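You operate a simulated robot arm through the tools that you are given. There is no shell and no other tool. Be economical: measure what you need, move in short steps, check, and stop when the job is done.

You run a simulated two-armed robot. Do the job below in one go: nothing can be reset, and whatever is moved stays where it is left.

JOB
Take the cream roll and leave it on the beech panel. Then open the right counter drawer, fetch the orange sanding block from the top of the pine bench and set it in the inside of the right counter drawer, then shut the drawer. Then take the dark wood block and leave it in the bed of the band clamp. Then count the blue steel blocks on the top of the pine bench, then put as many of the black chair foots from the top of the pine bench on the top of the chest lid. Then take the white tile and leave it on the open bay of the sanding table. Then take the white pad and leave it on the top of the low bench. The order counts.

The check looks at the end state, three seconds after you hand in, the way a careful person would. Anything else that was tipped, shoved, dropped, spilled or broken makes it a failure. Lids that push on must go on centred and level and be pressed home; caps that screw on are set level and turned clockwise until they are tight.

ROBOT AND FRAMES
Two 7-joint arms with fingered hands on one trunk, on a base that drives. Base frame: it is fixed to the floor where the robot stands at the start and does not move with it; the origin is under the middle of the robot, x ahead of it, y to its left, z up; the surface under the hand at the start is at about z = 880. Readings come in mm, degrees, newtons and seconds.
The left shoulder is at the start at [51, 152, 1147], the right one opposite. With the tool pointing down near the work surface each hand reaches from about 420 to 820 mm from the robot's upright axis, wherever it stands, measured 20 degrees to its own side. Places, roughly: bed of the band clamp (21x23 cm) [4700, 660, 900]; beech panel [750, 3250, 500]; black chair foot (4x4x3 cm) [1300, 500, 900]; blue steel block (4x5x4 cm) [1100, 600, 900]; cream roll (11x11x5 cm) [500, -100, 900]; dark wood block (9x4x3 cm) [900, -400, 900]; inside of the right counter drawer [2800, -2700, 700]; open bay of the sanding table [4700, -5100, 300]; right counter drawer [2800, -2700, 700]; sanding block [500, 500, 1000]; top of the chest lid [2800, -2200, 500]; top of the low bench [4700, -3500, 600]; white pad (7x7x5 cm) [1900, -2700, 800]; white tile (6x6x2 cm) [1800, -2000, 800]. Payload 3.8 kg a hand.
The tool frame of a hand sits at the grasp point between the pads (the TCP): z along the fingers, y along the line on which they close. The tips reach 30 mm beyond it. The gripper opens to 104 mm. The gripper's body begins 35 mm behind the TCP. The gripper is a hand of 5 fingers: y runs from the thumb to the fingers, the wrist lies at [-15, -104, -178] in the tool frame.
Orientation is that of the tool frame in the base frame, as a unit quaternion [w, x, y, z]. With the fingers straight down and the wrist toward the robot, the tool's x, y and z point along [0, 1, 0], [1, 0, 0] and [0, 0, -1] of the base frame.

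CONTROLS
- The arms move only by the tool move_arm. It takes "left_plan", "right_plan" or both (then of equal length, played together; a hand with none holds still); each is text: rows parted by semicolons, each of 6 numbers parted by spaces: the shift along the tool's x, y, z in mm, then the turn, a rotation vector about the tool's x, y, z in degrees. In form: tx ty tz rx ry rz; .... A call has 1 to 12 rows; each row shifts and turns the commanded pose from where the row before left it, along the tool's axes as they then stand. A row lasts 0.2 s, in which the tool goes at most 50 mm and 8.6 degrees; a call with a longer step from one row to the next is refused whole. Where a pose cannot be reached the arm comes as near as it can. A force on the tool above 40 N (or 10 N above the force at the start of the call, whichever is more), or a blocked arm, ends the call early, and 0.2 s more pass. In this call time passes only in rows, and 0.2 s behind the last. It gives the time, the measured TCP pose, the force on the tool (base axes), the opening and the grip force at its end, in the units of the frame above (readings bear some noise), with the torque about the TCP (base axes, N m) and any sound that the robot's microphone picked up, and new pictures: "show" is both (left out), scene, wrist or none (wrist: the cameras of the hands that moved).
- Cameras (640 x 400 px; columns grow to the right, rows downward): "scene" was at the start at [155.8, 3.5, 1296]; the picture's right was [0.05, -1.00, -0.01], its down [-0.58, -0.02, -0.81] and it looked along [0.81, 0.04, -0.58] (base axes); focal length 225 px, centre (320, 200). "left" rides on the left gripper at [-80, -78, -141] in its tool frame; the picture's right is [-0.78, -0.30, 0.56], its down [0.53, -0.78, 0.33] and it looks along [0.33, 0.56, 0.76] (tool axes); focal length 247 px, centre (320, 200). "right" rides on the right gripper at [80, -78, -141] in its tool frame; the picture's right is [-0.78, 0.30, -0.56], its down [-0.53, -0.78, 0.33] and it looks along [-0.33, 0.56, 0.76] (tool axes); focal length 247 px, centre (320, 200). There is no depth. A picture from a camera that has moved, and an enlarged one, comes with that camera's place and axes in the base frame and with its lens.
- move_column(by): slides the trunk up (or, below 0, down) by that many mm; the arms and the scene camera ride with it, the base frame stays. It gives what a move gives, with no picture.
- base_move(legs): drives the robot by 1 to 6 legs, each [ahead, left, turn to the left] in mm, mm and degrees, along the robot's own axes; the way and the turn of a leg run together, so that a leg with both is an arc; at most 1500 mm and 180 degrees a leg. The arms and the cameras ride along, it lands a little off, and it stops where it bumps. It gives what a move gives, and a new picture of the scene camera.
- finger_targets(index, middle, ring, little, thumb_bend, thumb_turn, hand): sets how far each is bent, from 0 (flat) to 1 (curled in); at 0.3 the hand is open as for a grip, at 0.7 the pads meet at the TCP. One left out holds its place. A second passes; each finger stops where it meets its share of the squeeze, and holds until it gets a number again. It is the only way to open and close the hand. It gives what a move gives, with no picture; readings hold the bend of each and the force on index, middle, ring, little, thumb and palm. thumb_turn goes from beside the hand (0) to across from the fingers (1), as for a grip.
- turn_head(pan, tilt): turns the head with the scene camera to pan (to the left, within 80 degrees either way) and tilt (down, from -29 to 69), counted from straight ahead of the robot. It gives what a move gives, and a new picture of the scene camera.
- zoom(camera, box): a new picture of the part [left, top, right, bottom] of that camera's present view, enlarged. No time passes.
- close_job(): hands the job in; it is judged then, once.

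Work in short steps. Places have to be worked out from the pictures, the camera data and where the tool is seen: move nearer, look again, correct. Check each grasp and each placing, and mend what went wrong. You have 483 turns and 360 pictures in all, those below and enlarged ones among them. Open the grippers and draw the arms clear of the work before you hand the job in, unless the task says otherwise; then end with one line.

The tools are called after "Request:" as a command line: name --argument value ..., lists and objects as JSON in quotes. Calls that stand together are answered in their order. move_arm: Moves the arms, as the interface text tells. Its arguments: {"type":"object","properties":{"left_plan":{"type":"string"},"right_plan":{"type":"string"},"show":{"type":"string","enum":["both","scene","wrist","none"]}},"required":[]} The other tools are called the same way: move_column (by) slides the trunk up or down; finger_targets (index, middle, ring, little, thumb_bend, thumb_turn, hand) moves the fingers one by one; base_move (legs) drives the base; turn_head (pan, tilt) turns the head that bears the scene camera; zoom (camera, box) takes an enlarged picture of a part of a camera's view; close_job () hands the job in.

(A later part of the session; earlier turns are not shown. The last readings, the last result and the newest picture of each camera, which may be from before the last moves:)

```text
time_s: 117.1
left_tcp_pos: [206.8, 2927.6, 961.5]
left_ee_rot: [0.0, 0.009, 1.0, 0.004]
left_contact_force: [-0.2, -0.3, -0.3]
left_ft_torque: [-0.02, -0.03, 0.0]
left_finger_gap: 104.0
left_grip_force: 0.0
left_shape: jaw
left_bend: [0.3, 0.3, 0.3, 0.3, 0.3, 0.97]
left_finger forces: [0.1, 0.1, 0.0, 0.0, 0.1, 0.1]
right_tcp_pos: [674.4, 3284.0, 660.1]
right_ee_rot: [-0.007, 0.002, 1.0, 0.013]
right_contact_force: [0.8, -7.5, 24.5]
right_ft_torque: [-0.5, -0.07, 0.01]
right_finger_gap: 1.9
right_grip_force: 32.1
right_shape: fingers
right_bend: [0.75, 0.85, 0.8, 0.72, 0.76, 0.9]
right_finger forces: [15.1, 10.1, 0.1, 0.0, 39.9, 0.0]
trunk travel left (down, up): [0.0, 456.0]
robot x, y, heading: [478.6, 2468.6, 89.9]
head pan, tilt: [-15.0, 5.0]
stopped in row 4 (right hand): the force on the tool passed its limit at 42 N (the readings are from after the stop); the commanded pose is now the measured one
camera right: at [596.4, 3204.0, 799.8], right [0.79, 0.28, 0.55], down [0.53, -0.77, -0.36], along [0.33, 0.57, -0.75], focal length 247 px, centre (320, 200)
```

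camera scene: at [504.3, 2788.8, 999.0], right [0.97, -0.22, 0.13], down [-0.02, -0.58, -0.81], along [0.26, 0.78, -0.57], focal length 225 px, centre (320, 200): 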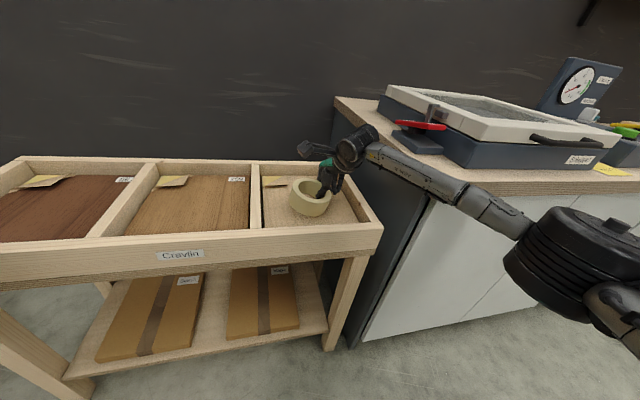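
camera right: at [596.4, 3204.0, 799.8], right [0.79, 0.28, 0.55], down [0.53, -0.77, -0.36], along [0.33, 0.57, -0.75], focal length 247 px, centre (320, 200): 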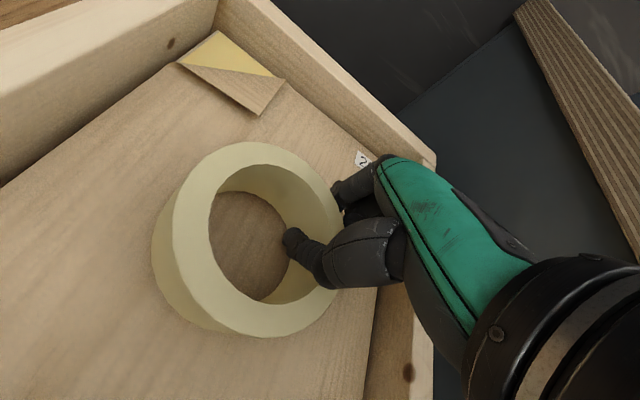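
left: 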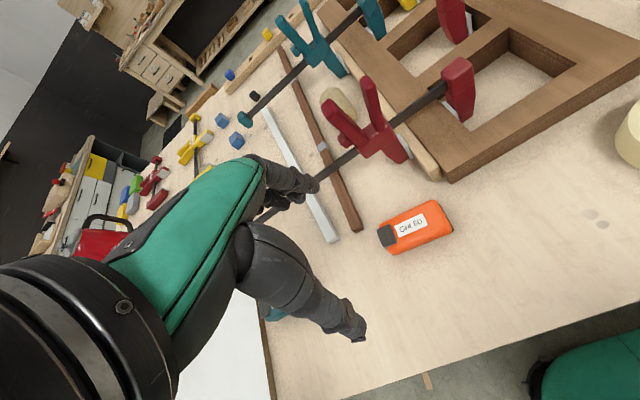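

The roll is down on the panel. I ease up 5 mm and open the fingers.

Request:
move_arm --right_plan "0 0 -5 0 0 0" --show "none"

Request:
finger_targets --hand "right" --index 0.55 --middle 0.55 --ring 0.55 --little 0.55 --thumb_bend 0.55

Request:
move_arm --right_plan "0 0 -20 0 0 0; 0 0 -25 0 0 0; 0 0 -30 0 0 0; 0 0 -30 0 0 0; 0 0 -30 0 0 0" --show "both"

```text
time_s: 117.5
left_tcp_pos: [205.4, 2927.6, 961.2]
left_ee_rot: [-0.001, 0.009, 1.0, 0.004]
left_contact_force: [0.4, -0.9, -0.1]
left_ft_torque: [-0.02, 0.01, 0.0]
left_finger_gap: 104.0
left_grip_force: 0.0
left_shape: jaw
left_bend: [0.3, 0.3, 0.3, 0.3, 0.3, 0.97]
left_finger forces: [0.0, 0.1, 0.0, 0.0, 0.1, 0.1]
right_tcp_pos: [674.1, 3282.6, 660.3]
right_ee_rot: [-0.005, 0.001, 1.0, 0.01]
right_contact_force: [-0.5, -1.4, 19.3]
right_ft_torque: [-0.31, -0.1, -0.01]
right_finger_gap: 2.3
right_grip_force: 30.8
right_shape: fingers
right_bend: [0.75, 0.85, 0.8, 0.72, 0.76, 0.9]
right_finger forces: [15.7, 10.6, 0.0, 0.0, 36.1, 0.0]
trunk travel left (down, up): [0.0, 456.0]
robot x, y, heading: [477.0, 2467.3, 89.8]
head pan, tilt: [-15.0, 5.0]
```

```text
time_s: 118.5
left_tcp_pos: [204.1, 2927.9, 961.7]
left_ee_rot: [0.001, 0.008, 1.0, 0.005]
left_contact_force: [0.5, -0.4, -0.6]
left_ft_torque: [-0.01, -0.03, 0.04]
left_finger_gap: 103.8
left_grip_force: 0.0
left_shape: jaw
left_bend: [0.3, 0.3, 0.3, 0.3, 0.3, 0.97]
left_finger forces: [0.0, 0.0, 0.1, 0.0, 0.0, 0.0]
right_tcp_pos: [673.4, 3285.5, 664.5]
right_ee_rot: [-0.005, 0.002, 1.0, 0.012]
right_contact_force: [-4.9, -0.1, 29.1]
right_ft_torque: [0.02, 0.31, 0.0]
right_finger_gap: 23.6
right_grip_force: 14.8
right_shape: fingers
right_bend: [0.59, 0.57, 0.55, 0.55, 0.63, 0.96]
right_finger forces: [8.2, 5.0, 0.1, 0.0, 16.3, 0.0]
trunk travel left (down, up): [0.0, 456.0]
robot x, y, heading: [476.4, 2470.0, 89.6]
head pan, tilt: [-15.0, 5.0]
```

```text
time_s: 119.7
left_tcp_pos: [205.0, 2930.3, 960.1]
left_ee_rot: [0.001, 0.008, 1.0, 0.003]
left_contact_force: [-0.3, 0.3, -0.2]
left_ft_torque: [0.02, 0.03, -0.03]
left_finger_gap: 104.2
left_grip_force: 0.0
left_shape: jaw
left_bend: [0.3, 0.3, 0.3, 0.3, 0.3, 0.97]
left_finger forces: [0.0, 0.0, 0.0, 0.0, 0.0, 0.1]
right_tcp_pos: [675.0, 3282.3, 792.6]
right_ee_rot: [-0.004, 0.002, 1.0, 0.007]
right_contact_force: [-0.2, -0.2, 0.1]
right_ft_torque: [-0.02, -0.03, 0.0]
right_finger_gap: 38.8
right_grip_force: 0.1
right_shape: fingers
right_bend: [0.55, 0.55, 0.55, 0.55, 0.55, 0.97]
right_finger forces: [0.0, 0.0, 0.1, 0.0, 0.0, 0.0]
trunk travel left (down, up): [0.0, 456.0]
robot x, y, heading: [484.2, 2464.5, 89.9]
head pan, tilt: [-15.0, 5.0]
camera scene: at [504.0, 2787.9, 999.5], right [0.97, -0.22, 0.13], down [-0.02, -0.58, -0.81], along [0.26, 0.78, -0.57], focal length 225 px, centre (320, 200)
camera right: at [597.8, 3203.4, 933.2], right [0.78, 0.29, 0.55], down [0.53, -0.77, -0.35], along [0.33, 0.57, -0.76], focal length 247 px, centre (320, 200)
```

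scene: 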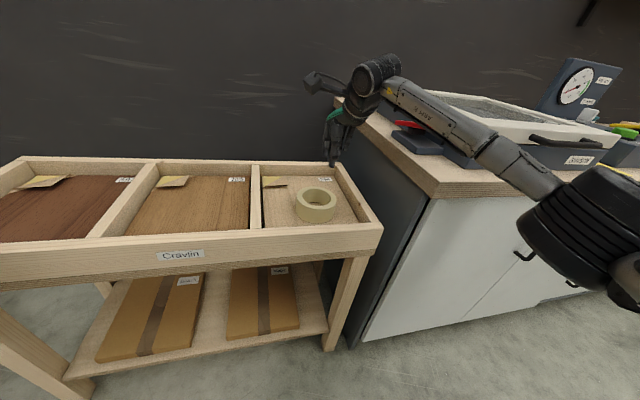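
right: 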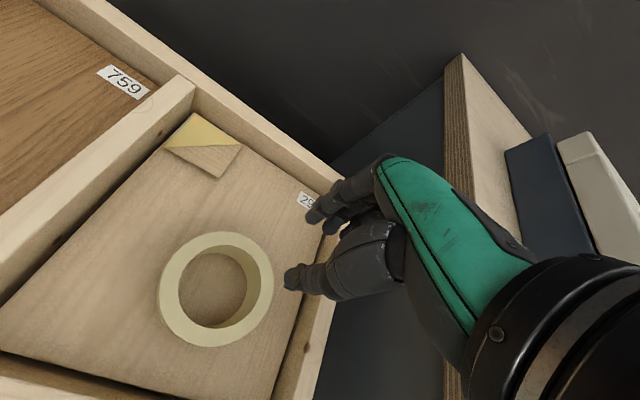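

The roll lies flat on the light panel. A quick zoom on the boxes below to be sure which panel is beech.

Request:
zoom --camera "scene" --box '[80, 240, 320, 370]'

```text
2.67 times, centred on (200, 305) of scene
camera zoom: at [504.0, 2787.9, 999.5], right [0.97, -0.22, 0.13], down [-0.02, -0.58, -0.81], along [0.26, 0.78, -0.57], focal length 600 px, centre (640, -80)
```

zoom: 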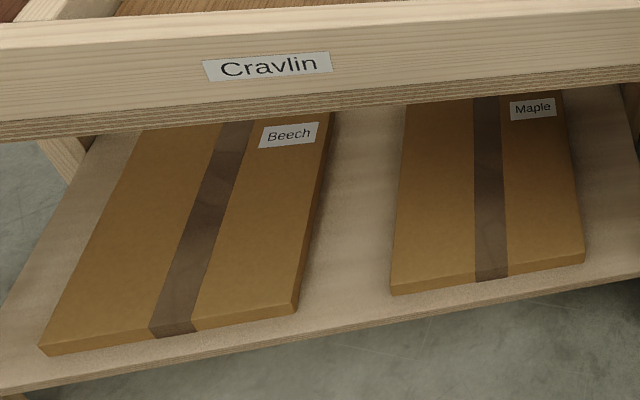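

Task one done. I raise and retract the arm, bring the trunk up, and drive back toward the right counter.

Request:
move_arm --right_plan "0 -40 -40 0 0 0; 0 -45 -40 0 0 0; 20 -45 -40 0 0 0; 20 -45 -20 0 0 0; 20 -45 0 0 0 0; 20 -45 0 0 0 0; 10 -45 0 0 0 0; 10 -45 0 0 0 0" --show "none"

Request:
move_column --by 225

Request:
base_move --legs '[[0, -850, 0], [0, -850, 0], [-1300, 0, 0], [-1300, 0, 0], [-1000, 0, 0], [0, 0, -90]]'

```text
refused: row 1 steps farther than a row can; nothing moved
```

```text
time_s: 122.1
left_tcp_pos: [206.3, 2930.8, 1184.0]
left_ee_rot: [0.0, 0.008, 1.0, 0.002]
left_contact_force: [-0.9, -0.5, -0.2]
left_ft_torque: [-0.02, -0.01, 0.04]
left_finger_gap: 103.9
left_grip_force: 0.0
left_shape: jaw
left_bend: [0.3, 0.3, 0.3, 0.3, 0.3, 0.97]
left_finger forces: [0.1, 0.1, 0.1, 0.0, 0.0, 0.0]
right_tcp_pos: [675.1, 3246.1, 1154.2]
right_ee_rot: [-0.004, 0.001, 0.996, 0.09]
right_contact_force: [0.1, -0.2, -0.2]
right_ft_torque: [0.0, 0.03, 0.0]
right_finger_gap: 38.7
right_grip_force: 0.0
right_shape: fingers
right_bend: [0.55, 0.55, 0.55, 0.55, 0.55, 0.97]
right_finger forces: [0.0, 0.1, 0.0, 0.0, 0.0, 0.1]
trunk travel left (down, up): [-225.0, 231.0]
robot x, y, heading: [475.3, 2464.3, 90.0]
head pan, tilt: [-15.0, 5.0]
```

```text
time_s: 151.6
left_tcp_pos: [2628.5, -882.3, 1184.6]
left_ee_rot: [0.001, 0.713, 0.701, 0.001]
left_contact_force: [0.2, 0.2, -0.6]
left_ft_torque: [0.06, 0.0, 0.0]
left_finger_gap: 103.9
left_grip_force: 0.0
left_shape: jaw
left_bend: [0.3, 0.3, 0.3, 0.3, 0.3, 0.97]
left_finger forces: [0.0, 0.0, 0.1, 0.0, 0.0, 0.0]
right_tcp_pos: [2944.8, -1352.5, 1156.1]
right_ee_rot: [0.061, 0.704, 0.704, 0.068]
right_contact_force: [0.3, -1.2, 0.8]
right_ft_torque: [-0.01, 0.01, -0.02]
right_finger_gap: 38.9
right_grip_force: 0.0
right_shape: fingers
right_bend: [0.55, 0.55, 0.55, 0.55, 0.55, 0.97]
right_finger forces: [0.0, 0.0, 0.1, 0.0, 0.1, 0.1]
trunk travel left (down, up): [-225.0, 231.0]
robot x, y, heading: [2165.1, -1154.5, -0.1]
head pan, tilt: [-15.0, 5.0]
camera scene: at [2323.1, -1180.2, 1332.3], right [-0.26, -0.97, 0.04], down [-0.22, 0.02, -0.97], along [0.94, -0.26, -0.22], focal length 225 px, centre (320, 200)
```

scene: 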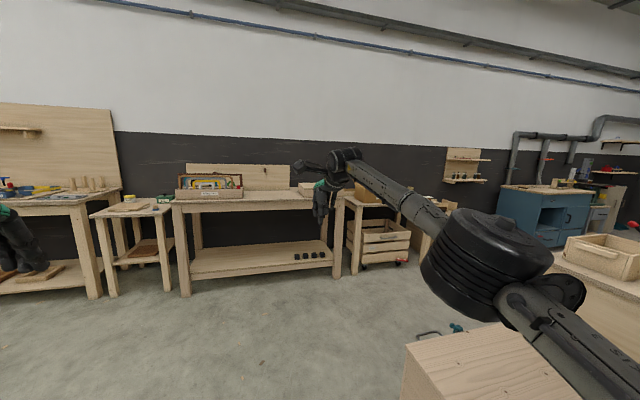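

The drive went through without a bump, though the arm had stayed extended. I retract it now and look to the right for the counter.

Request:
move_arm --right_plan "0 -45 0 8 0 0; 0 -45 0 2 0 0; 0 -45 0 0 0 0; 10 -45 0 0 0 0; 20 -45 0 0 0 0; 20 -45 0 0 0 0; 20 -40 0 0 0 0" --show "none"

Request:
turn_head --pan -55 --tilt 25

```text
time_s: 153.2
left_tcp_pos: [2627.3, -883.5, 1183.9]
left_ee_rot: [0.002, 0.713, 0.701, 0.001]
left_contact_force: [-0.2, 0.0, 1.2]
left_ft_torque: [0.0, -0.03, 0.01]
left_finger_gap: 103.8
left_grip_force: 0.1
left_shape: jaw
left_bend: [0.3, 0.3, 0.3, 0.3, 0.3, 0.97]
left_finger forces: [0.1, 0.0, 0.0, 0.0, 0.0, 0.0]
right_tcp_pos: [2635.9, -1281.5, 1145.3]
right_ee_rot: [-0.001, 0.708, 0.706, 0.006]
right_contact_force: [0.0, -0.5, 0.9]
right_ft_torque: [0.02, -0.01, 0.02]
right_finger_gap: 38.8
right_grip_force: 0.0
right_shape: fingers
right_bend: [0.55, 0.55, 0.55, 0.55, 0.55, 0.97]
right_finger forces: [0.0, 0.0, 0.1, 0.1, 0.1, 0.0]
trunk travel left (down, up): [-225.0, 231.0]
robot x, y, heading: [2165.1, -1155.9, -0.3]
head pan, tilt: [-15.0, 5.0]
```

```text
time_s: 154.3
left_tcp_pos: [2629.7, -882.3, 1185.0]
left_ee_rot: [0.001, 0.713, 0.701, 0.001]
left_contact_force: [0.2, -0.3, 0.4]
left_ft_torque: [-0.01, 0.01, 0.0]
left_finger_gap: 103.6
left_grip_force: 0.1
left_shape: jaw
left_bend: [0.3, 0.3, 0.3, 0.3, 0.3, 0.97]
left_finger forces: [0.1, 0.0, 0.1, 0.0, 0.0, 0.0]
right_tcp_pos: [2635.9, -1281.1, 1144.4]
right_ee_rot: [-0.001, 0.707, 0.707, 0.005]
right_contact_force: [0.1, 0.9, -0.6]
right_ft_torque: [0.01, -0.02, -0.02]
right_finger_gap: 38.9
right_grip_force: 0.1
right_shape: fingers
right_bend: [0.55, 0.55, 0.55, 0.55, 0.55, 0.97]
right_finger forces: [0.0, 0.1, 0.1, 0.0, 0.1, 0.0]
trunk travel left (down, up): [-225.0, 231.0]
robot x, y, heading: [2166.5, -1154.3, -0.2]
head pan, tilt: [-55.0, 25.0]
camera scene: at [2282.9, -1231.9, 1305.3], right [-0.81, -0.57, 0.12], down [-0.37, 0.35, -0.86], along [0.46, -0.74, -0.49], focal length 225 px, centre (320, 200)
```

scene: 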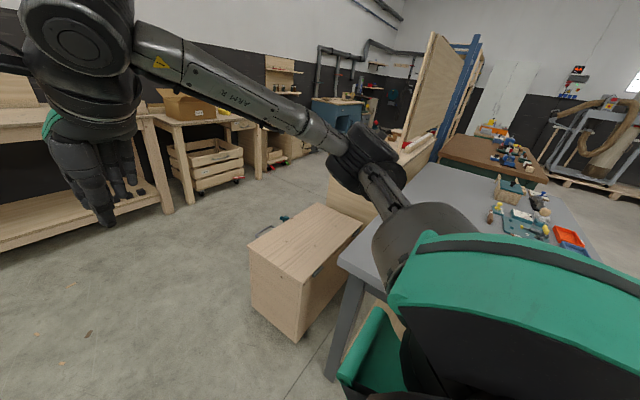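

The chest stands ahead to the right with the counter behind it. I go round to the aisle at x ≈ 3500 and look.

Request:
base_move --legs '[[1350, 0, 0], [0, 0, -90]]'

Request:
turn_head --pan -25 --tilt 22

```text
time_s: 164.9
left_tcp_pos: [3805.8, -1609.7, 1185.4]
left_ee_rot: [0.002, 1.0, 0.0, 0.0]
left_contact_force: [-0.2, -0.3, -0.3]
left_ft_torque: [0.01, 0.01, -0.01]
left_finger_gap: 104.1
left_grip_force: 0.1
left_shape: jaw
left_bend: [0.3, 0.3, 0.3, 0.3, 0.3, 0.97]
left_finger forces: [0.0, 0.0, 0.1, 0.0, 0.1, 0.0]
right_tcp_pos: [3406.4, -1624.6, 1146.0]
right_ee_rot: [0.003, 1.0, 0.009, 0.004]
right_contact_force: [0.2, 0.9, -0.5]
right_ft_torque: [0.02, 0.01, -0.03]
right_finger_gap: 38.7
right_grip_force: 0.0
right_shape: fingers
right_bend: [0.55, 0.55, 0.55, 0.55, 0.55, 0.97]
right_finger forces: [0.0, 0.0, 0.1, 0.1, 0.0, 0.0]
trunk travel left (down, up): [-225.0, 231.0]
robot x, y, heading: [3520.6, -1151.0, -88.9]
head pan, tilt: [-55.0, 25.0]
camera scene: at [3452.6, -1269.5, 1305.3], right [-0.59, 0.8, 0.12], down [0.34, 0.37, -0.86], along [-0.73, -0.47, -0.49], focal length 225 px, centre (320, 200)
```

scene: 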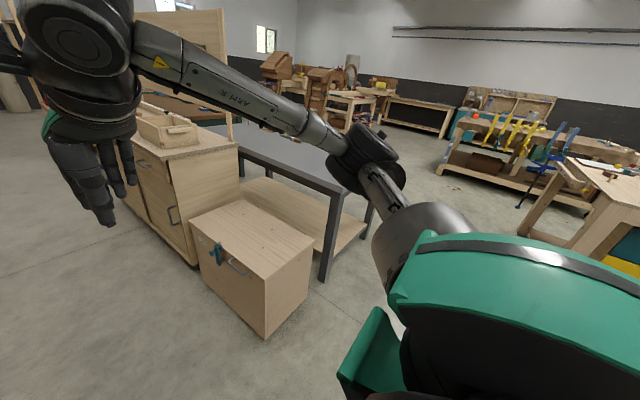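

```text
time_s: 165.8
left_tcp_pos: [3804.9, -1610.1, 1184.9]
left_ee_rot: [0.002, 1.0, 0.001, -0.001]
left_contact_force: [-0.4, 0.0, -1.1]
left_ft_torque: [-0.02, -0.01, 0.0]
left_finger_gap: 103.9
left_grip_force: 0.1
left_shape: jaw
left_bend: [0.3, 0.3, 0.3, 0.3, 0.3, 0.97]
left_finger forces: [0.1, 0.0, 0.1, 0.0, 0.1, 0.1]
right_tcp_pos: [3404.9, -1624.8, 1144.7]
right_ee_rot: [0.004, 1.0, 0.009, 0.004]
right_contact_force: [0.8, 0.1, -0.4]
right_ft_torque: [-0.02, 0.0, -0.01]
right_finger_gap: 38.7
right_grip_force: 0.0
right_shape: fingers
right_bend: [0.55, 0.55, 0.55, 0.55, 0.55, 0.97]
right_finger forces: [0.1, 0.0, 0.0, 0.1, 0.1, 0.0]
trunk travel left (down, up): [-225.0, 231.0]
robot x, y, heading: [3523.9, -1149.3, -88.8]
head pan, tilt: [-25.0, 22.0]
camera scene: at [3489.3, -1300.5, 1305.6], right [-0.91, 0.4, 0.06], down [0.15, 0.47, -0.87], along [-0.38, -0.79, -0.49], focal length 225 px, centre (320, 200)
```

scene: 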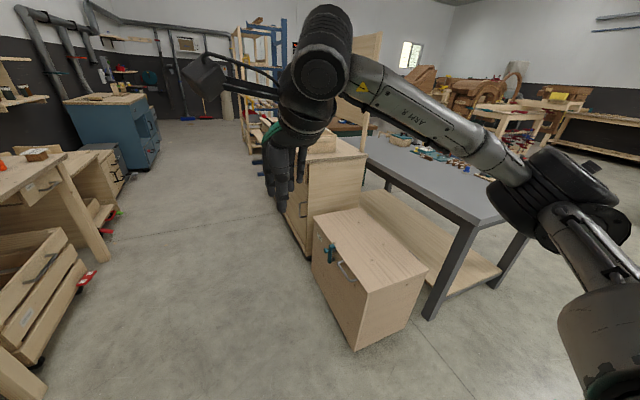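

The counter's front faces +x beyond the chest. I drive down the aisle and turn to face it.

Request:
base_move --legs '[[1450, 100, 0], [0, 0, -91]]'

Request:
turn_head --pan 0 --tilt 30

```text
time_s: 177.0
left_tcp_pos: [3191.0, -2900.6, 1185.1]
left_ee_rot: [0.0, 0.709, -0.706, -0.001]
left_contact_force: [0.6, -0.3, 0.4]
left_ft_torque: [-0.03, 0.0, 0.01]
left_finger_gap: 103.9
left_grip_force: 0.0
left_shape: jaw
left_bend: [0.3, 0.3, 0.3, 0.3, 0.3, 0.97]
left_finger forces: [0.0, 0.1, 0.0, 0.0, 0.1, 0.1]
right_tcp_pos: [3176.3, -2502.1, 1144.5]
right_ee_rot: [0.006, 0.713, -0.701, 0.001]
right_contact_force: [-0.1, -0.4, 0.1]
right_ft_torque: [-0.01, 0.02, -0.01]
right_finger_gap: 38.8
right_grip_force: 0.2
right_shape: fingers
right_bend: [0.55, 0.55, 0.55, 0.55, 0.55, 0.97]
right_finger forces: [0.0, 0.0, 0.1, 0.0, 0.0, 0.0]
trunk travel left (down, up): [-225.0, 231.0]
robot x, y, heading: [3649.9, -2617.4, -179.0]
head pan, tilt: [-25.0, 22.0]
camera scene: at [3502.8, -2583.8, 1305.6], right [0.4, 0.91, 0.06], down [0.47, -0.15, -0.87], along [-0.79, 0.38, -0.49], focal length 225 px, centre (320, 200)
```

scene: 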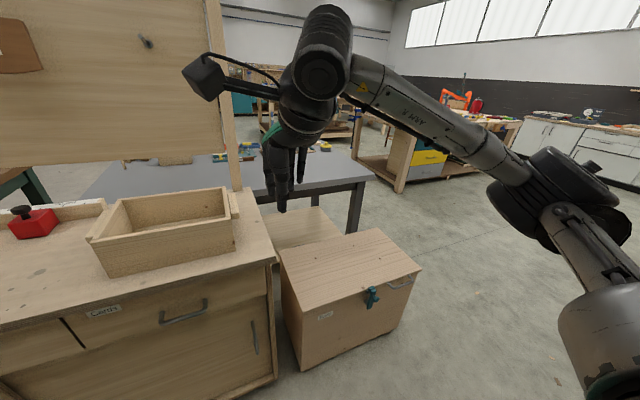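

```text
time_s: 177.9
left_tcp_pos: [3191.3, -2899.6, 1185.4]
left_ee_rot: [0.002, 0.708, -0.706, -0.001]
left_contact_force: [-0.4, 0.3, 1.0]
left_ft_torque: [-0.02, -0.01, -0.03]
left_finger_gap: 103.8
left_grip_force: 0.0
left_shape: jaw
left_bend: [0.3, 0.3, 0.3, 0.3, 0.3, 0.97]
left_finger forces: [0.0, 0.0, 0.0, 0.0, 0.0, 0.0]
right_tcp_pos: [3176.3, -2501.2, 1144.3]
right_ee_rot: [0.006, 0.713, -0.701, 0.002]
right_contact_force: [0.4, 0.6, -0.3]
right_ft_torque: [-0.01, 0.0, -0.02]
right_finger_gap: 39.0
right_grip_force: 0.1
right_shape: fingers
right_bend: [0.55, 0.55, 0.55, 0.55, 0.55, 0.97]
right_finger forces: [0.0, 0.0, 0.1, 0.0, 0.0, 0.0]
trunk travel left (down, up): [-225.0, 231.0]
robot x, y, heading: [3654.9, -2614.8, -179.1]
head pan, tilt: [0.0, 30.0]
camera scene: at [3499.0, -2623.1, 1292.1], right [-0.02, 1.0, 0.0], down [0.62, 0.01, -0.79], along [-0.79, -0.01, -0.62], focal length 225 px, centre (320, 200)
```

scene: 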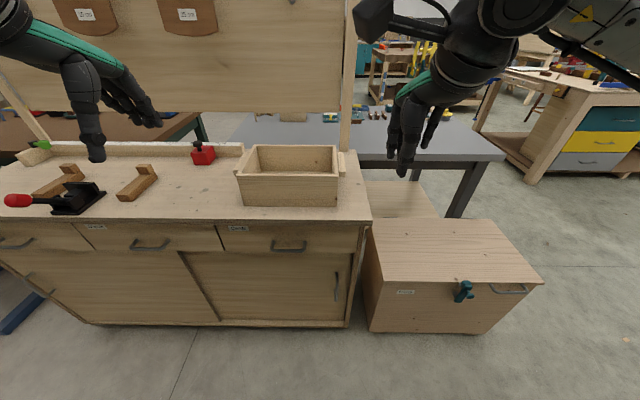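

The right drawer is the one under the wooden box, bow handle near [2940, -2745, ~680]. I bring the right hand nearer for a wrist view to measure it.

Request:
move_arm --right_plan "40 0 0 0 0 0; 40 0 0 0 0 0; 40 0 0 0 0 0; 40 0 20 0 0 0; 30 0 35 0 0 0; 0 0 45 0 0 0; 0 0 45 0 0 0" --show "both"

```text
time_s: 179.5
left_tcp_pos: [3190.5, -2901.9, 1184.9]
left_ee_rot: [0.002, 0.709, -0.706, -0.001]
left_contact_force: [-0.1, 0.2, 0.0]
left_ft_torque: [-0.01, 0.02, 0.0]
left_finger_gap: 104.1
left_grip_force: 0.0
left_shape: jaw
left_bend: [0.3, 0.3, 0.3, 0.3, 0.3, 0.97]
left_finger forces: [0.0, 0.1, 0.1, 0.0, 0.1, 0.0]
right_tcp_pos: [3176.6, -2693.9, 1002.0]
right_ee_rot: [0.006, 0.713, -0.701, 0.001]
right_contact_force: [0.3, 0.5, -0.2]
right_ft_torque: [-0.01, 0.01, 0.02]
right_finger_gap: 38.7
right_grip_force: 0.2
right_shape: fingers
right_bend: [0.55, 0.55, 0.55, 0.55, 0.55, 0.97]
right_finger forces: [0.0, 0.0, 0.0, 0.1, 0.1, 0.0]
trunk travel left (down, up): [-225.0, 231.0]
robot x, y, heading: [3648.4, -2618.3, -179.0]
head pan, tilt: [0.0, 30.0]
camera scene: at [3498.5, -2623.3, 1292.0], right [-0.02, 1.0, 0.0], down [0.62, 0.01, -0.79], along [-0.79, -0.01, -0.62], focal length 225 px, centre (320, 200)
camera right: at [3258.2, -2770.8, 1142.2], right [-0.31, 0.78, 0.55], down [0.77, 0.55, -0.34], along [-0.57, 0.32, -0.76], focal length 247 px, centre (320, 200)
```

scene: 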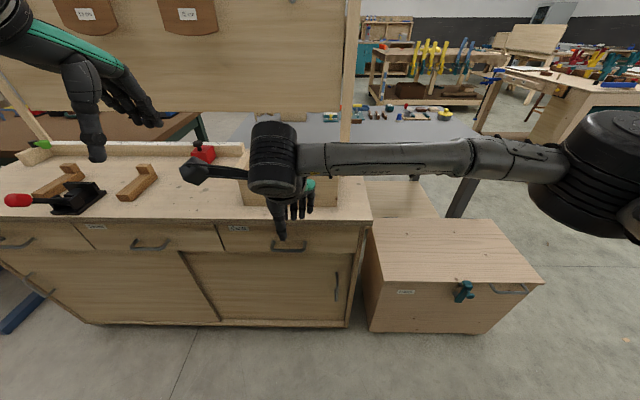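
right: 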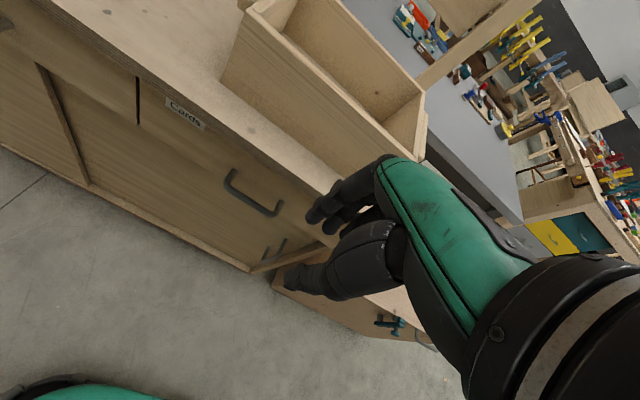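

Triangulated: handle bar at ≈ [3050, -2726, 746]; counter top ≈ z 850. I move the hand nearer above/before it to measure the gap behind the bar.

Request:
move_arm --right_plan "10 0 30 0 0 0; 10 10 30 0 0 0; 10 15 30 0 0 0; 0 15 20 0 0 0" --show "wrist"

Request:
zoom --camera "right" --box '[120, 60, 400, 260]'

```text
time_s: 180.5
left_tcp_pos: [3191.4, -2900.7, 1184.2]
left_ee_rot: [0.001, 0.708, -0.706, -0.002]
left_contact_force: [-0.8, 0.2, -0.1]
left_ft_torque: [-0.02, 0.0, 0.01]
left_finger_gap: 104.0
left_grip_force: 0.0
left_shape: jaw
left_bend: [0.3, 0.3, 0.3, 0.3, 0.3, 0.97]
left_finger forces: [0.0, 0.0, 0.1, 0.1, 0.1, 0.0]
right_tcp_pos: [3137.7, -2725.4, 891.6]
right_ee_rot: [0.007, 0.714, -0.7, 0.002]
right_contact_force: [-0.3, 0.3, -0.5]
right_ft_torque: [-0.01, 0.04, 0.04]
right_finger_gap: 38.9
right_grip_force: 0.0
right_shape: fingers
right_bend: [0.55, 0.55, 0.55, 0.55, 0.55, 0.97]
right_finger forces: [0.0, 0.1, 0.1, 0.1, 0.0, 0.1]
trunk travel left (down, up): [-225.0, 231.0]
robot x, y, heading: [3649.8, -2620.2, -179.0]
head pan, tilt: [0.0, 30.0]
camera right: at [3218.4, -2802.5, 1032.7], right [-0.31, 0.78, 0.55], down [0.76, 0.55, -0.34], along [-0.57, 0.32, -0.76], focal length 247 px, centre (320, 200)
```

right: 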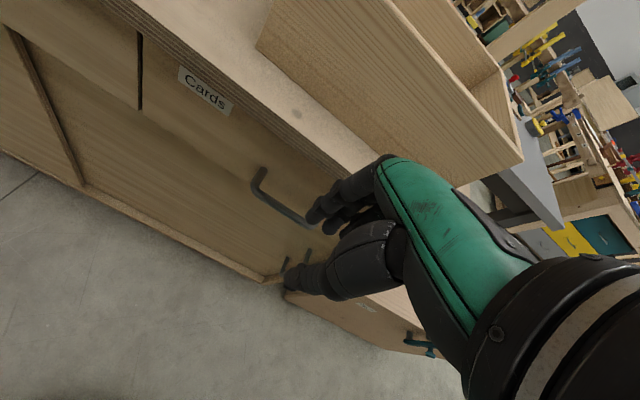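

```text
2.00 times, centred on (260, 160) of right
camera zoom: at [3218.4, -2802.5, 1032.7], right [-0.31, 0.78, 0.55], down [0.76, 0.55, -0.34], along [-0.57, 0.32, -0.76], focal length 494 px, centre (440, 280)
```

zoom: 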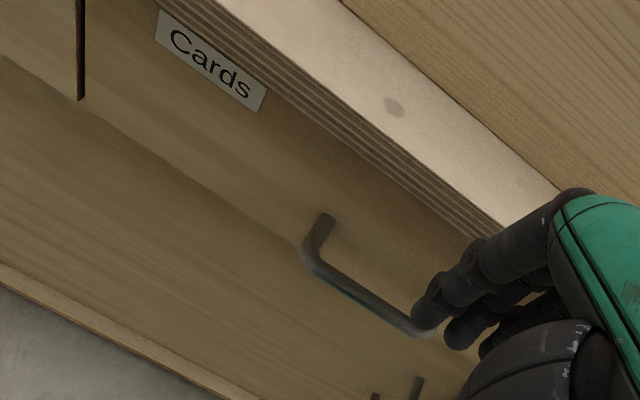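

Standoff of the bar is about 35 mm, gap ~27 mm. I preset the fingers to hook behind it, come down in front at z ≈ 790, then move in over the bar.

Request:
finger_targets --hand "right" --index 0.62 --middle 0.62 --ring 0.62 --little 0.62 --thumb_bend 0.4

Request:
move_arm --right_plan "0 12 35 0 0 0; 0 13 35 0 0 0; 0 13 33 0 0 0" --show "both"

Request:
zoom --camera "right" --box '[200, 100, 420, 320]'

```text
time_s: 181.5
left_tcp_pos: [3190.1, -2900.8, 1186.0]
left_ee_rot: [0.002, 0.709, -0.706, -0.002]
left_contact_force: [-0.3, -0.4, -0.2]
left_ft_torque: [0.0, -0.02, 0.01]
left_finger_gap: 103.7
left_grip_force: 0.1
left_shape: jaw
left_bend: [0.3, 0.3, 0.3, 0.3, 0.3, 0.97]
left_finger forces: [0.0, 0.0, 0.0, 0.0, 0.0, 0.0]
right_tcp_pos: [3139.2, -2724.9, 891.6]
right_ee_rot: [0.007, 0.713, -0.701, 0.0]
right_contact_force: [-0.3, 0.0, -0.3]
right_ft_torque: [0.04, -0.01, -0.01]
right_finger_gap: 49.1
right_grip_force: 0.1
right_shape: fingers
right_bend: [0.62, 0.62, 0.62, 0.62, 0.4, 0.97]
right_finger forces: [0.1, 0.1, 0.0, 0.0, 0.0, 0.0]
trunk travel left (down, up): [-225.0, 231.0]
robot x, y, heading: [3650.4, -2616.1, -178.9]
head pan, tilt: [0.0, 30.0]
```

```text
time_s: 182.3
left_tcp_pos: [3190.5, -2900.6, 1184.5]
left_ee_rot: [0.001, 0.708, -0.706, -0.001]
left_contact_force: [-0.7, 0.5, -0.3]
left_ft_torque: [-0.02, 0.0, 0.01]
left_finger_gap: 103.9
left_grip_force: 0.0
left_shape: jaw
left_bend: [0.3, 0.3, 0.3, 0.3, 0.3, 0.97]
left_finger forces: [0.0, 0.1, 0.1, 0.0, 0.0, 0.1]
right_tcp_pos: [3098.8, -2724.8, 788.4]
right_ee_rot: [0.005, 0.713, -0.701, 0.001]
right_contact_force: [0.2, 0.7, 0.5]
right_ft_torque: [-0.02, -0.03, 0.02]
right_finger_gap: 49.2
right_grip_force: 0.1
right_shape: fingers
right_bend: [0.62, 0.62, 0.62, 0.62, 0.4, 0.97]
right_finger forces: [0.1, 0.0, 0.0, 0.1, 0.0, 0.1]
trunk travel left (down, up): [-225.0, 231.0]
robot x, y, heading: [3648.1, -2621.2, -179.0]
head pan, tilt: [0.0, 30.0]
camera scene: at [3498.6, -2623.5, 1292.0], right [-0.02, 1.0, 0.0], down [0.62, 0.01, -0.79], along [-0.79, -0.01, -0.62], focal length 225 px, centre (320, 200)
camera right: at [3179.0, -2803.1, 930.0], right [-0.31, 0.78, 0.55], down [0.76, 0.55, -0.34], along [-0.57, 0.32, -0.76], focal length 247 px, centre (320, 200)
```

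scene: 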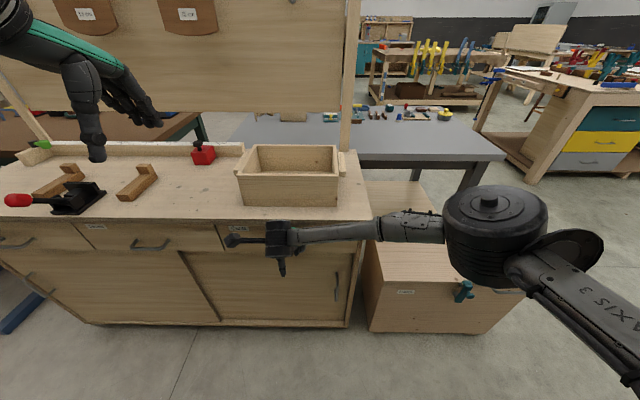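
right: 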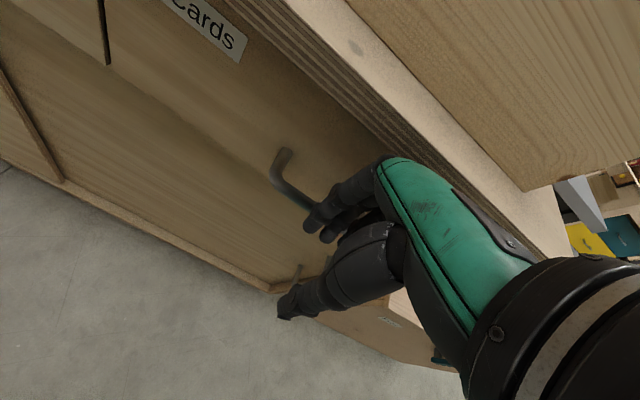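

```text
1.82 times, centred on (310, 210) of right
camera zoom: at [3179.0, -2803.1, 930.0], right [-0.31, 0.78, 0.55], down [0.76, 0.55, -0.34], along [-0.57, 0.32, -0.76], focal length 449 px, centre (338, 182)
```

zoom: 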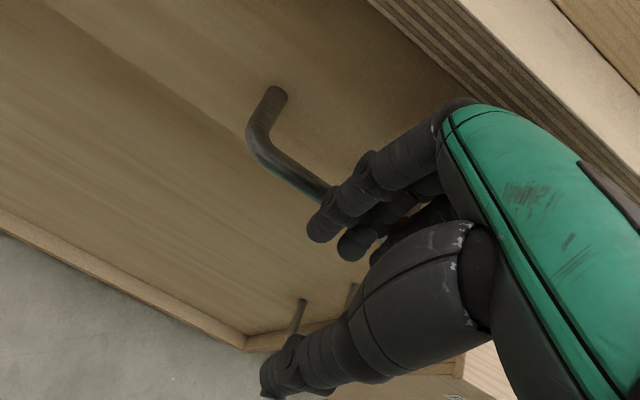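

The bar is confirmed at x 3050, z 746. I move in over it slowly.

Request:
move_arm --right_plan "0 15 0 0 0 0; 0 15 0 0 0 0; 0 10 0 0 0 0" --show "wrist"

Request:
zoom --camera "right" --box '[200, 100, 420, 320]'

```text
time_s: 183.0
left_tcp_pos: [3194.3, -2900.2, 1185.8]
left_ee_rot: [0.002, 0.709, -0.706, -0.002]
left_contact_force: [-0.8, -0.6, 0.0]
left_ft_torque: [0.0, -0.02, -0.03]
left_finger_gap: 104.1
left_grip_force: 0.0
left_shape: jaw
left_bend: [0.3, 0.3, 0.3, 0.3, 0.3, 0.97]
left_finger forces: [0.1, 0.0, 0.0, 0.0, 0.0, 0.1]
right_tcp_pos: [3078.5, -2729.9, 782.2]
right_ee_rot: [-0.003, 0.717, -0.698, 0.008]
right_contact_force: [27.0, 4.8, 5.5]
right_ft_torque: [-0.2, 1.54, -0.46]
right_finger_gap: 48.0
right_grip_force: 13.9
right_shape: fingers
right_bend: [0.63, 0.64, 0.62, 0.62, 0.4, 0.97]
right_finger forces: [1.2, 26.2, 0.0, 0.0, 0.1, 0.1]
trunk travel left (down, up): [-225.0, 231.0]
robot x, y, heading: [3649.0, -2618.6, -179.0]
head pan, tilt: [0.0, 30.0]
stopped in row 3 (right hand): the force on the tool passed its limit at 48 N (the readings are from after the stop); the commanded pose is now the measured one
camera right: at [3156.8, -2807.0, 925.6], right [-0.33, 0.77, 0.54], down [0.77, 0.55, -0.33], along [-0.55, 0.31, -0.77], focal length 247 px, centre (320, 200)
```

right: 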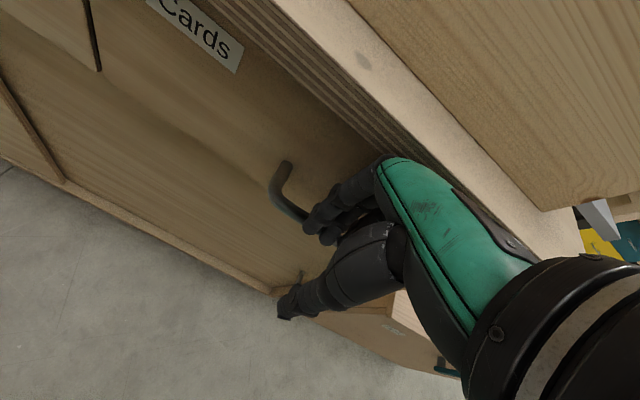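

```text
1.82 times, centred on (310, 210) of right
camera zoom: at [3156.8, -2807.0, 925.6], right [-0.33, 0.77, 0.54], down [0.77, 0.55, -0.33], along [-0.55, 0.31, -0.77], focal length 449 px, centre (338, 182)
```

zoom: 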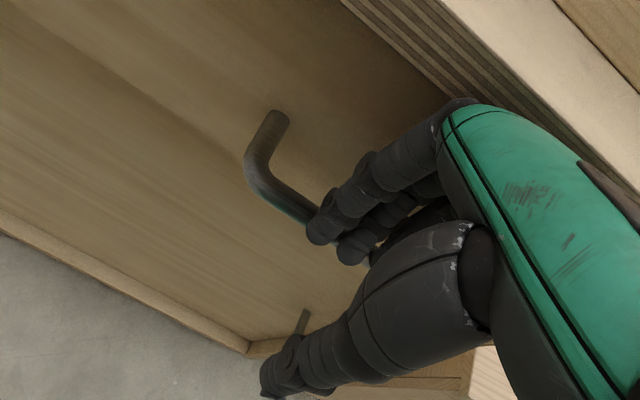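

The middle finger's knuckle meets the counter edge, so I back off and pitch the hand 45° so the fingers come in over and behind the bar.

Request:
move_arm --right_plan "0 -40 -10 0 0 0; 0 -22 -8 0 0 0; 0 0 0 -7.5 0 0; 0 0 0 -7.5 0 0; 0 0 0 -7.5 0 0; 0 0 0 -7.5 0 0; 0 0 0 -7.5 0 0; 0 0 0 -7.5 0 0" --show "none"

Request:
finger_targets --hand "right" --index 0.52 --middle 0.52 --ring 0.52 --little 0.52 --thumb_bend 0.45

Request:
zoom --camera "right" --box '[0, 0, 640, 400]'

```text
time_s: 184.8
left_tcp_pos: [3191.7, -2900.1, 1183.7]
left_ee_rot: [0.001, 0.708, -0.706, -0.001]
left_contact_force: [-0.3, 0.0, 0.4]
left_ft_torque: [-0.01, -0.01, 0.0]
left_finger_gap: 103.8
left_grip_force: 0.1
left_shape: jaw
left_bend: [0.3, 0.3, 0.3, 0.3, 0.3, 0.97]
left_finger forces: [0.1, 0.0, 0.1, 0.0, 0.0, 0.0]
right_tcp_pos: [3134.7, -2728.9, 802.8]
right_ee_rot: [0.275, 0.661, -0.647, -0.262]
right_contact_force: [0.3, 0.4, 0.1]
right_ft_torque: [-0.01, -0.02, 0.0]
right_finger_gap: 48.7
right_grip_force: 0.0
right_shape: fingers
right_bend: [0.62, 0.62, 0.62, 0.62, 0.4, 0.97]
right_finger forces: [0.0, 0.0, 0.0, 0.0, 0.0, 0.1]
trunk travel left (down, up): [-225.0, 231.0]
robot x, y, heading: [3653.6, -2615.3, -178.8]
head pan, tilt: [0.0, 30.0]
```

```text
time_s: 185.8
left_tcp_pos: [3192.1, -2901.0, 1184.5]
left_ee_rot: [0.002, 0.708, -0.706, -0.001]
left_contact_force: [-0.4, 0.8, 0.4]
left_ft_torque: [-0.01, 0.01, 0.01]
left_finger_gap: 104.0
left_grip_force: 0.1
left_shape: jaw
left_bend: [0.3, 0.3, 0.3, 0.3, 0.3, 0.97]
left_finger forces: [0.0, 0.0, 0.0, 0.1, 0.1, 0.0]
right_tcp_pos: [3136.5, -2726.0, 803.0]
right_ee_rot: [0.273, 0.661, -0.648, -0.262]
right_contact_force: [0.4, -0.2, 1.0]
right_ft_torque: [0.03, -0.02, -0.01]
right_finger_gap: 56.2
right_grip_force: 0.2
right_shape: fingers
right_bend: [0.52, 0.52, 0.52, 0.52, 0.45, 0.97]
right_finger forces: [0.0, 0.0, 0.0, 0.0, 0.0, 0.0]
trunk travel left (down, up): [-225.0, 231.0]
robot x, y, heading: [3652.1, -2618.0, -179.0]
head pan, tilt: [0.0, 30.0]
```

```text
1.00 times, centred on (320, 200) of right (not enlarged: the box is as wide or as high as the picture)
camera zoom: at [3292.1, -2802.9, 848.8], right [0.16, 0.79, 0.6], down [0.31, 0.54, -0.79], along [-0.94, 0.31, -0.16], focal length 247 px, centre (320, 200)
```

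zoom: 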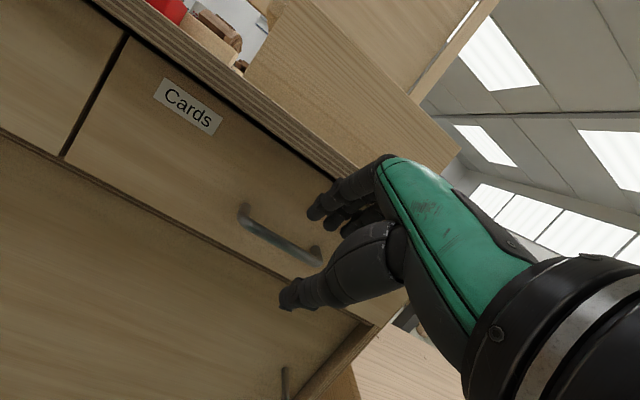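

Bar confirmed near [3050, -2730, 748]. Fingers to 0.62 and slide along the tool axis until the tips are just above the bar.

Request:
finger_targets --hand "right" --index 0.61 --middle 0.61 --ring 0.61 --little 0.61 --thumb_bend 0.42

Request:
move_arm --right_plan "0 26 0 0 0 0; 4 0 25 0 0 0; 0 0 20 0 0 0" --show "wrist"

Request:
zoom --camera "right" --box '[200, 120, 420, 340]'

```text
time_s: 186.8
left_tcp_pos: [3192.3, -2899.9, 1185.0]
left_ee_rot: [0.001, 0.709, -0.706, -0.001]
left_contact_force: [-0.4, 0.1, -0.2]
left_ft_torque: [0.02, 0.0, -0.01]
left_finger_gap: 103.9
left_grip_force: 0.0
left_shape: jaw
left_bend: [0.3, 0.3, 0.3, 0.3, 0.3, 0.97]
left_finger forces: [0.0, 0.0, 0.0, 0.0, 0.1, 0.0]
right_tcp_pos: [3135.1, -2728.8, 802.4]
right_ee_rot: [0.274, 0.662, -0.647, -0.261]
right_contact_force: [-0.3, -0.2, -0.2]
right_ft_torque: [-0.01, 0.03, 0.0]
right_finger_gap: 47.9
right_grip_force: 0.0
right_shape: fingers
right_bend: [0.61, 0.61, 0.61, 0.61, 0.42, 0.97]
right_finger forces: [0.0, 0.1, 0.0, 0.0, 0.0, 0.0]
trunk travel left (down, up): [-225.0, 231.0]
robot x, y, heading: [3653.1, -2620.9, -178.9]
head pan, tilt: [0.0, 30.0]
```

```text
time_s: 187.6
left_tcp_pos: [3193.0, -2900.7, 1185.5]
left_ee_rot: [0.002, 0.708, -0.706, -0.001]
left_contact_force: [0.1, 0.2, 0.4]
left_ft_torque: [0.03, -0.01, 0.05]
left_finger_gap: 103.8
left_grip_force: 0.1
left_shape: jaw
left_bend: [0.3, 0.3, 0.3, 0.3, 0.3, 0.97]
left_finger forces: [0.0, 0.0, 0.0, 0.0, 0.1, 0.1]
right_tcp_pos: [3084.8, -2733.1, 789.4]
right_ee_rot: [0.273, 0.662, -0.648, -0.26]
right_contact_force: [1.0, 0.0, 0.0]
right_ft_torque: [-0.01, -0.01, 0.03]
right_finger_gap: 48.1
right_grip_force: 0.0
right_shape: fingers
right_bend: [0.61, 0.61, 0.61, 0.61, 0.42, 0.97]
right_finger forces: [0.1, 0.1, 0.0, 0.0, 0.0, 0.0]
trunk travel left (down, up): [-225.0, 231.0]
robot x, y, heading: [3651.8, -2619.9, -178.9]
head pan, tilt: [0.0, 30.0]
camera right: at [3241.5, -2808.2, 835.2], right [0.16, 0.79, 0.6], down [0.31, 0.54, -0.79], along [-0.94, 0.31, -0.16], focal length 247 px, centre (320, 200)
```

right: 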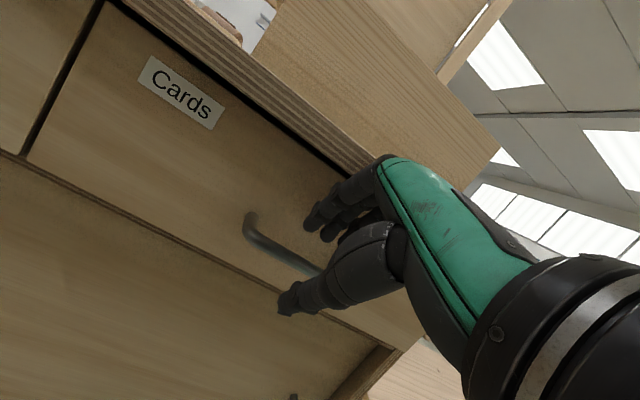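

```text
1.82 times, centred on (310, 230) of right
camera zoom: at [3241.5, -2808.2, 835.2], right [0.16, 0.79, 0.6], down [0.31, 0.54, -0.79], along [-0.94, 0.31, -0.16], focal length 449 px, centre (338, 146)
```

zoom: 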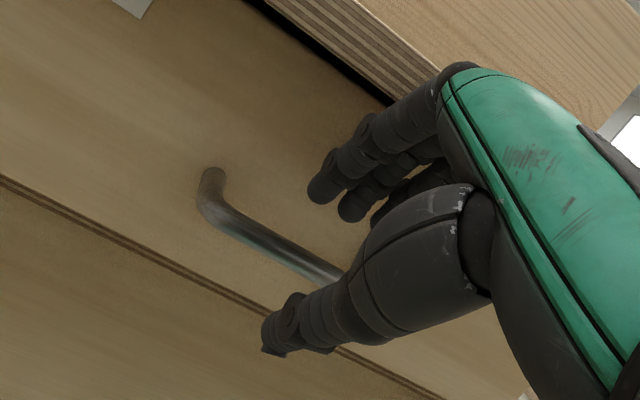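

Alignment looks right (bar ~54 mm ahead along the tool, 4 mm to the thumb side). I slide in 40 mm and close.

Request:
move_arm --right_plan "-3 0 14 0 0 0; 0 0 13 0 0 0; 0 0 12 0 0 0" --show "wrist"

Request:
finger_targets --hand "right" --index 0.8 --middle 0.8 --ring 0.8 --little 0.8 --thumb_bend 0.7

Request:
zoom --camera "right" --box '[200, 120, 420, 340]'

```text
time_s: 188.4
left_tcp_pos: [3192.3, -2900.8, 1184.4]
left_ee_rot: [0.001, 0.709, -0.706, -0.001]
left_contact_force: [0.2, -0.5, -0.6]
left_ft_torque: [0.01, -0.01, 0.0]
left_finger_gap: 104.0
left_grip_force: 0.0
left_shape: jaw
left_bend: [0.3, 0.3, 0.3, 0.3, 0.3, 0.97]
left_finger forces: [0.0, 0.0, 0.0, 0.0, 0.0, 0.0]
right_tcp_pos: [3060.9, -2738.4, 775.1]
right_ee_rot: [0.271, 0.66, -0.65, -0.261]
right_contact_force: [0.6, -0.1, -0.2]
right_ft_torque: [0.01, -0.01, -0.03]
right_finger_gap: 48.1
right_grip_force: 0.1
right_shape: fingers
right_bend: [0.61, 0.61, 0.61, 0.61, 0.42, 0.97]
right_finger forces: [0.1, 0.0, 0.0, 0.1, 0.0, 0.1]
right hand out of reach, approached as far as the arm can: row 2, 3
trunk travel left (down, up): [-225.0, 231.0]
robot x, y, heading: [3652.2, -2618.8, -178.9]
head pan, tilt: [0.0, 30.0]
camera right: at [3216.4, -2815.0, 822.3], right [0.16, 0.78, 0.6], down [0.32, 0.53, -0.78], along [-0.94, 0.32, -0.16], focal length 247 px, centre (320, 200)
```

right: 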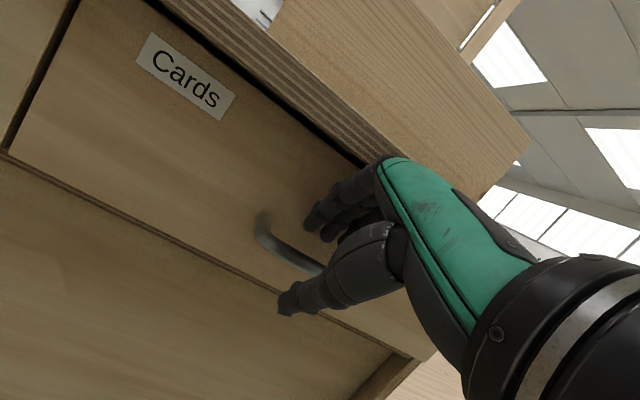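

```text
time_s: 189.4
left_tcp_pos: [3192.1, -2901.1, 1185.0]
left_ee_rot: [0.001, 0.708, -0.706, -0.001]
left_contact_force: [0.1, 0.3, -0.2]
left_ft_torque: [-0.01, -0.01, 0.0]
left_finger_gap: 104.0
left_grip_force: 0.0
left_shape: jaw
left_bend: [0.3, 0.3, 0.3, 0.3, 0.3, 0.97]
left_finger forces: [0.0, 0.0, 0.0, 0.0, 0.1, 0.0]
right_tcp_pos: [3061.3, -2739.3, 774.2]
right_ee_rot: [0.269, 0.661, -0.65, -0.26]
right_contact_force: [7.2, 1.3, -8.0]
right_ft_torque: [0.11, -0.24, 0.04]
right_finger_gap: 8.2
right_grip_force: 5.1
right_shape: fingers
right_bend: [0.8, 0.8, 0.8, 0.8, 0.61, 0.97]
right_finger forces: [0.1, 0.0, 0.0, 0.0, 10.1, 0.0]
trunk travel left (down, up): [-225.0, 231.0]
robot x, y, heading: [3650.0, -2620.6, -178.9]
head pan, tilt: [0.0, 30.0]
```

```text
1.82 times, centred on (310, 230) of right
camera zoom: at [3217.1, -2815.1, 821.7], right [0.16, 0.78, 0.6], down [0.32, 0.54, -0.78], along [-0.93, 0.32, -0.16], focal length 449 px, centre (338, 146)
```

zoom: 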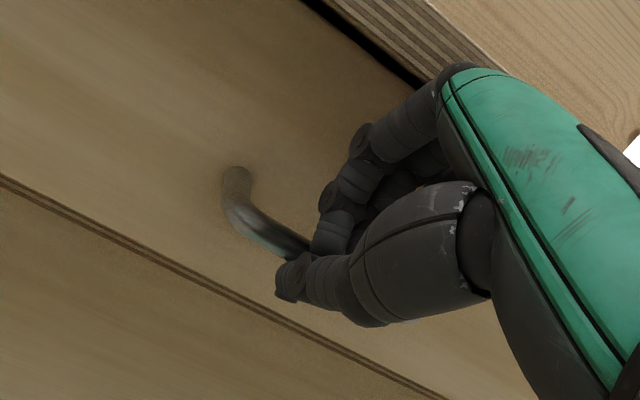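

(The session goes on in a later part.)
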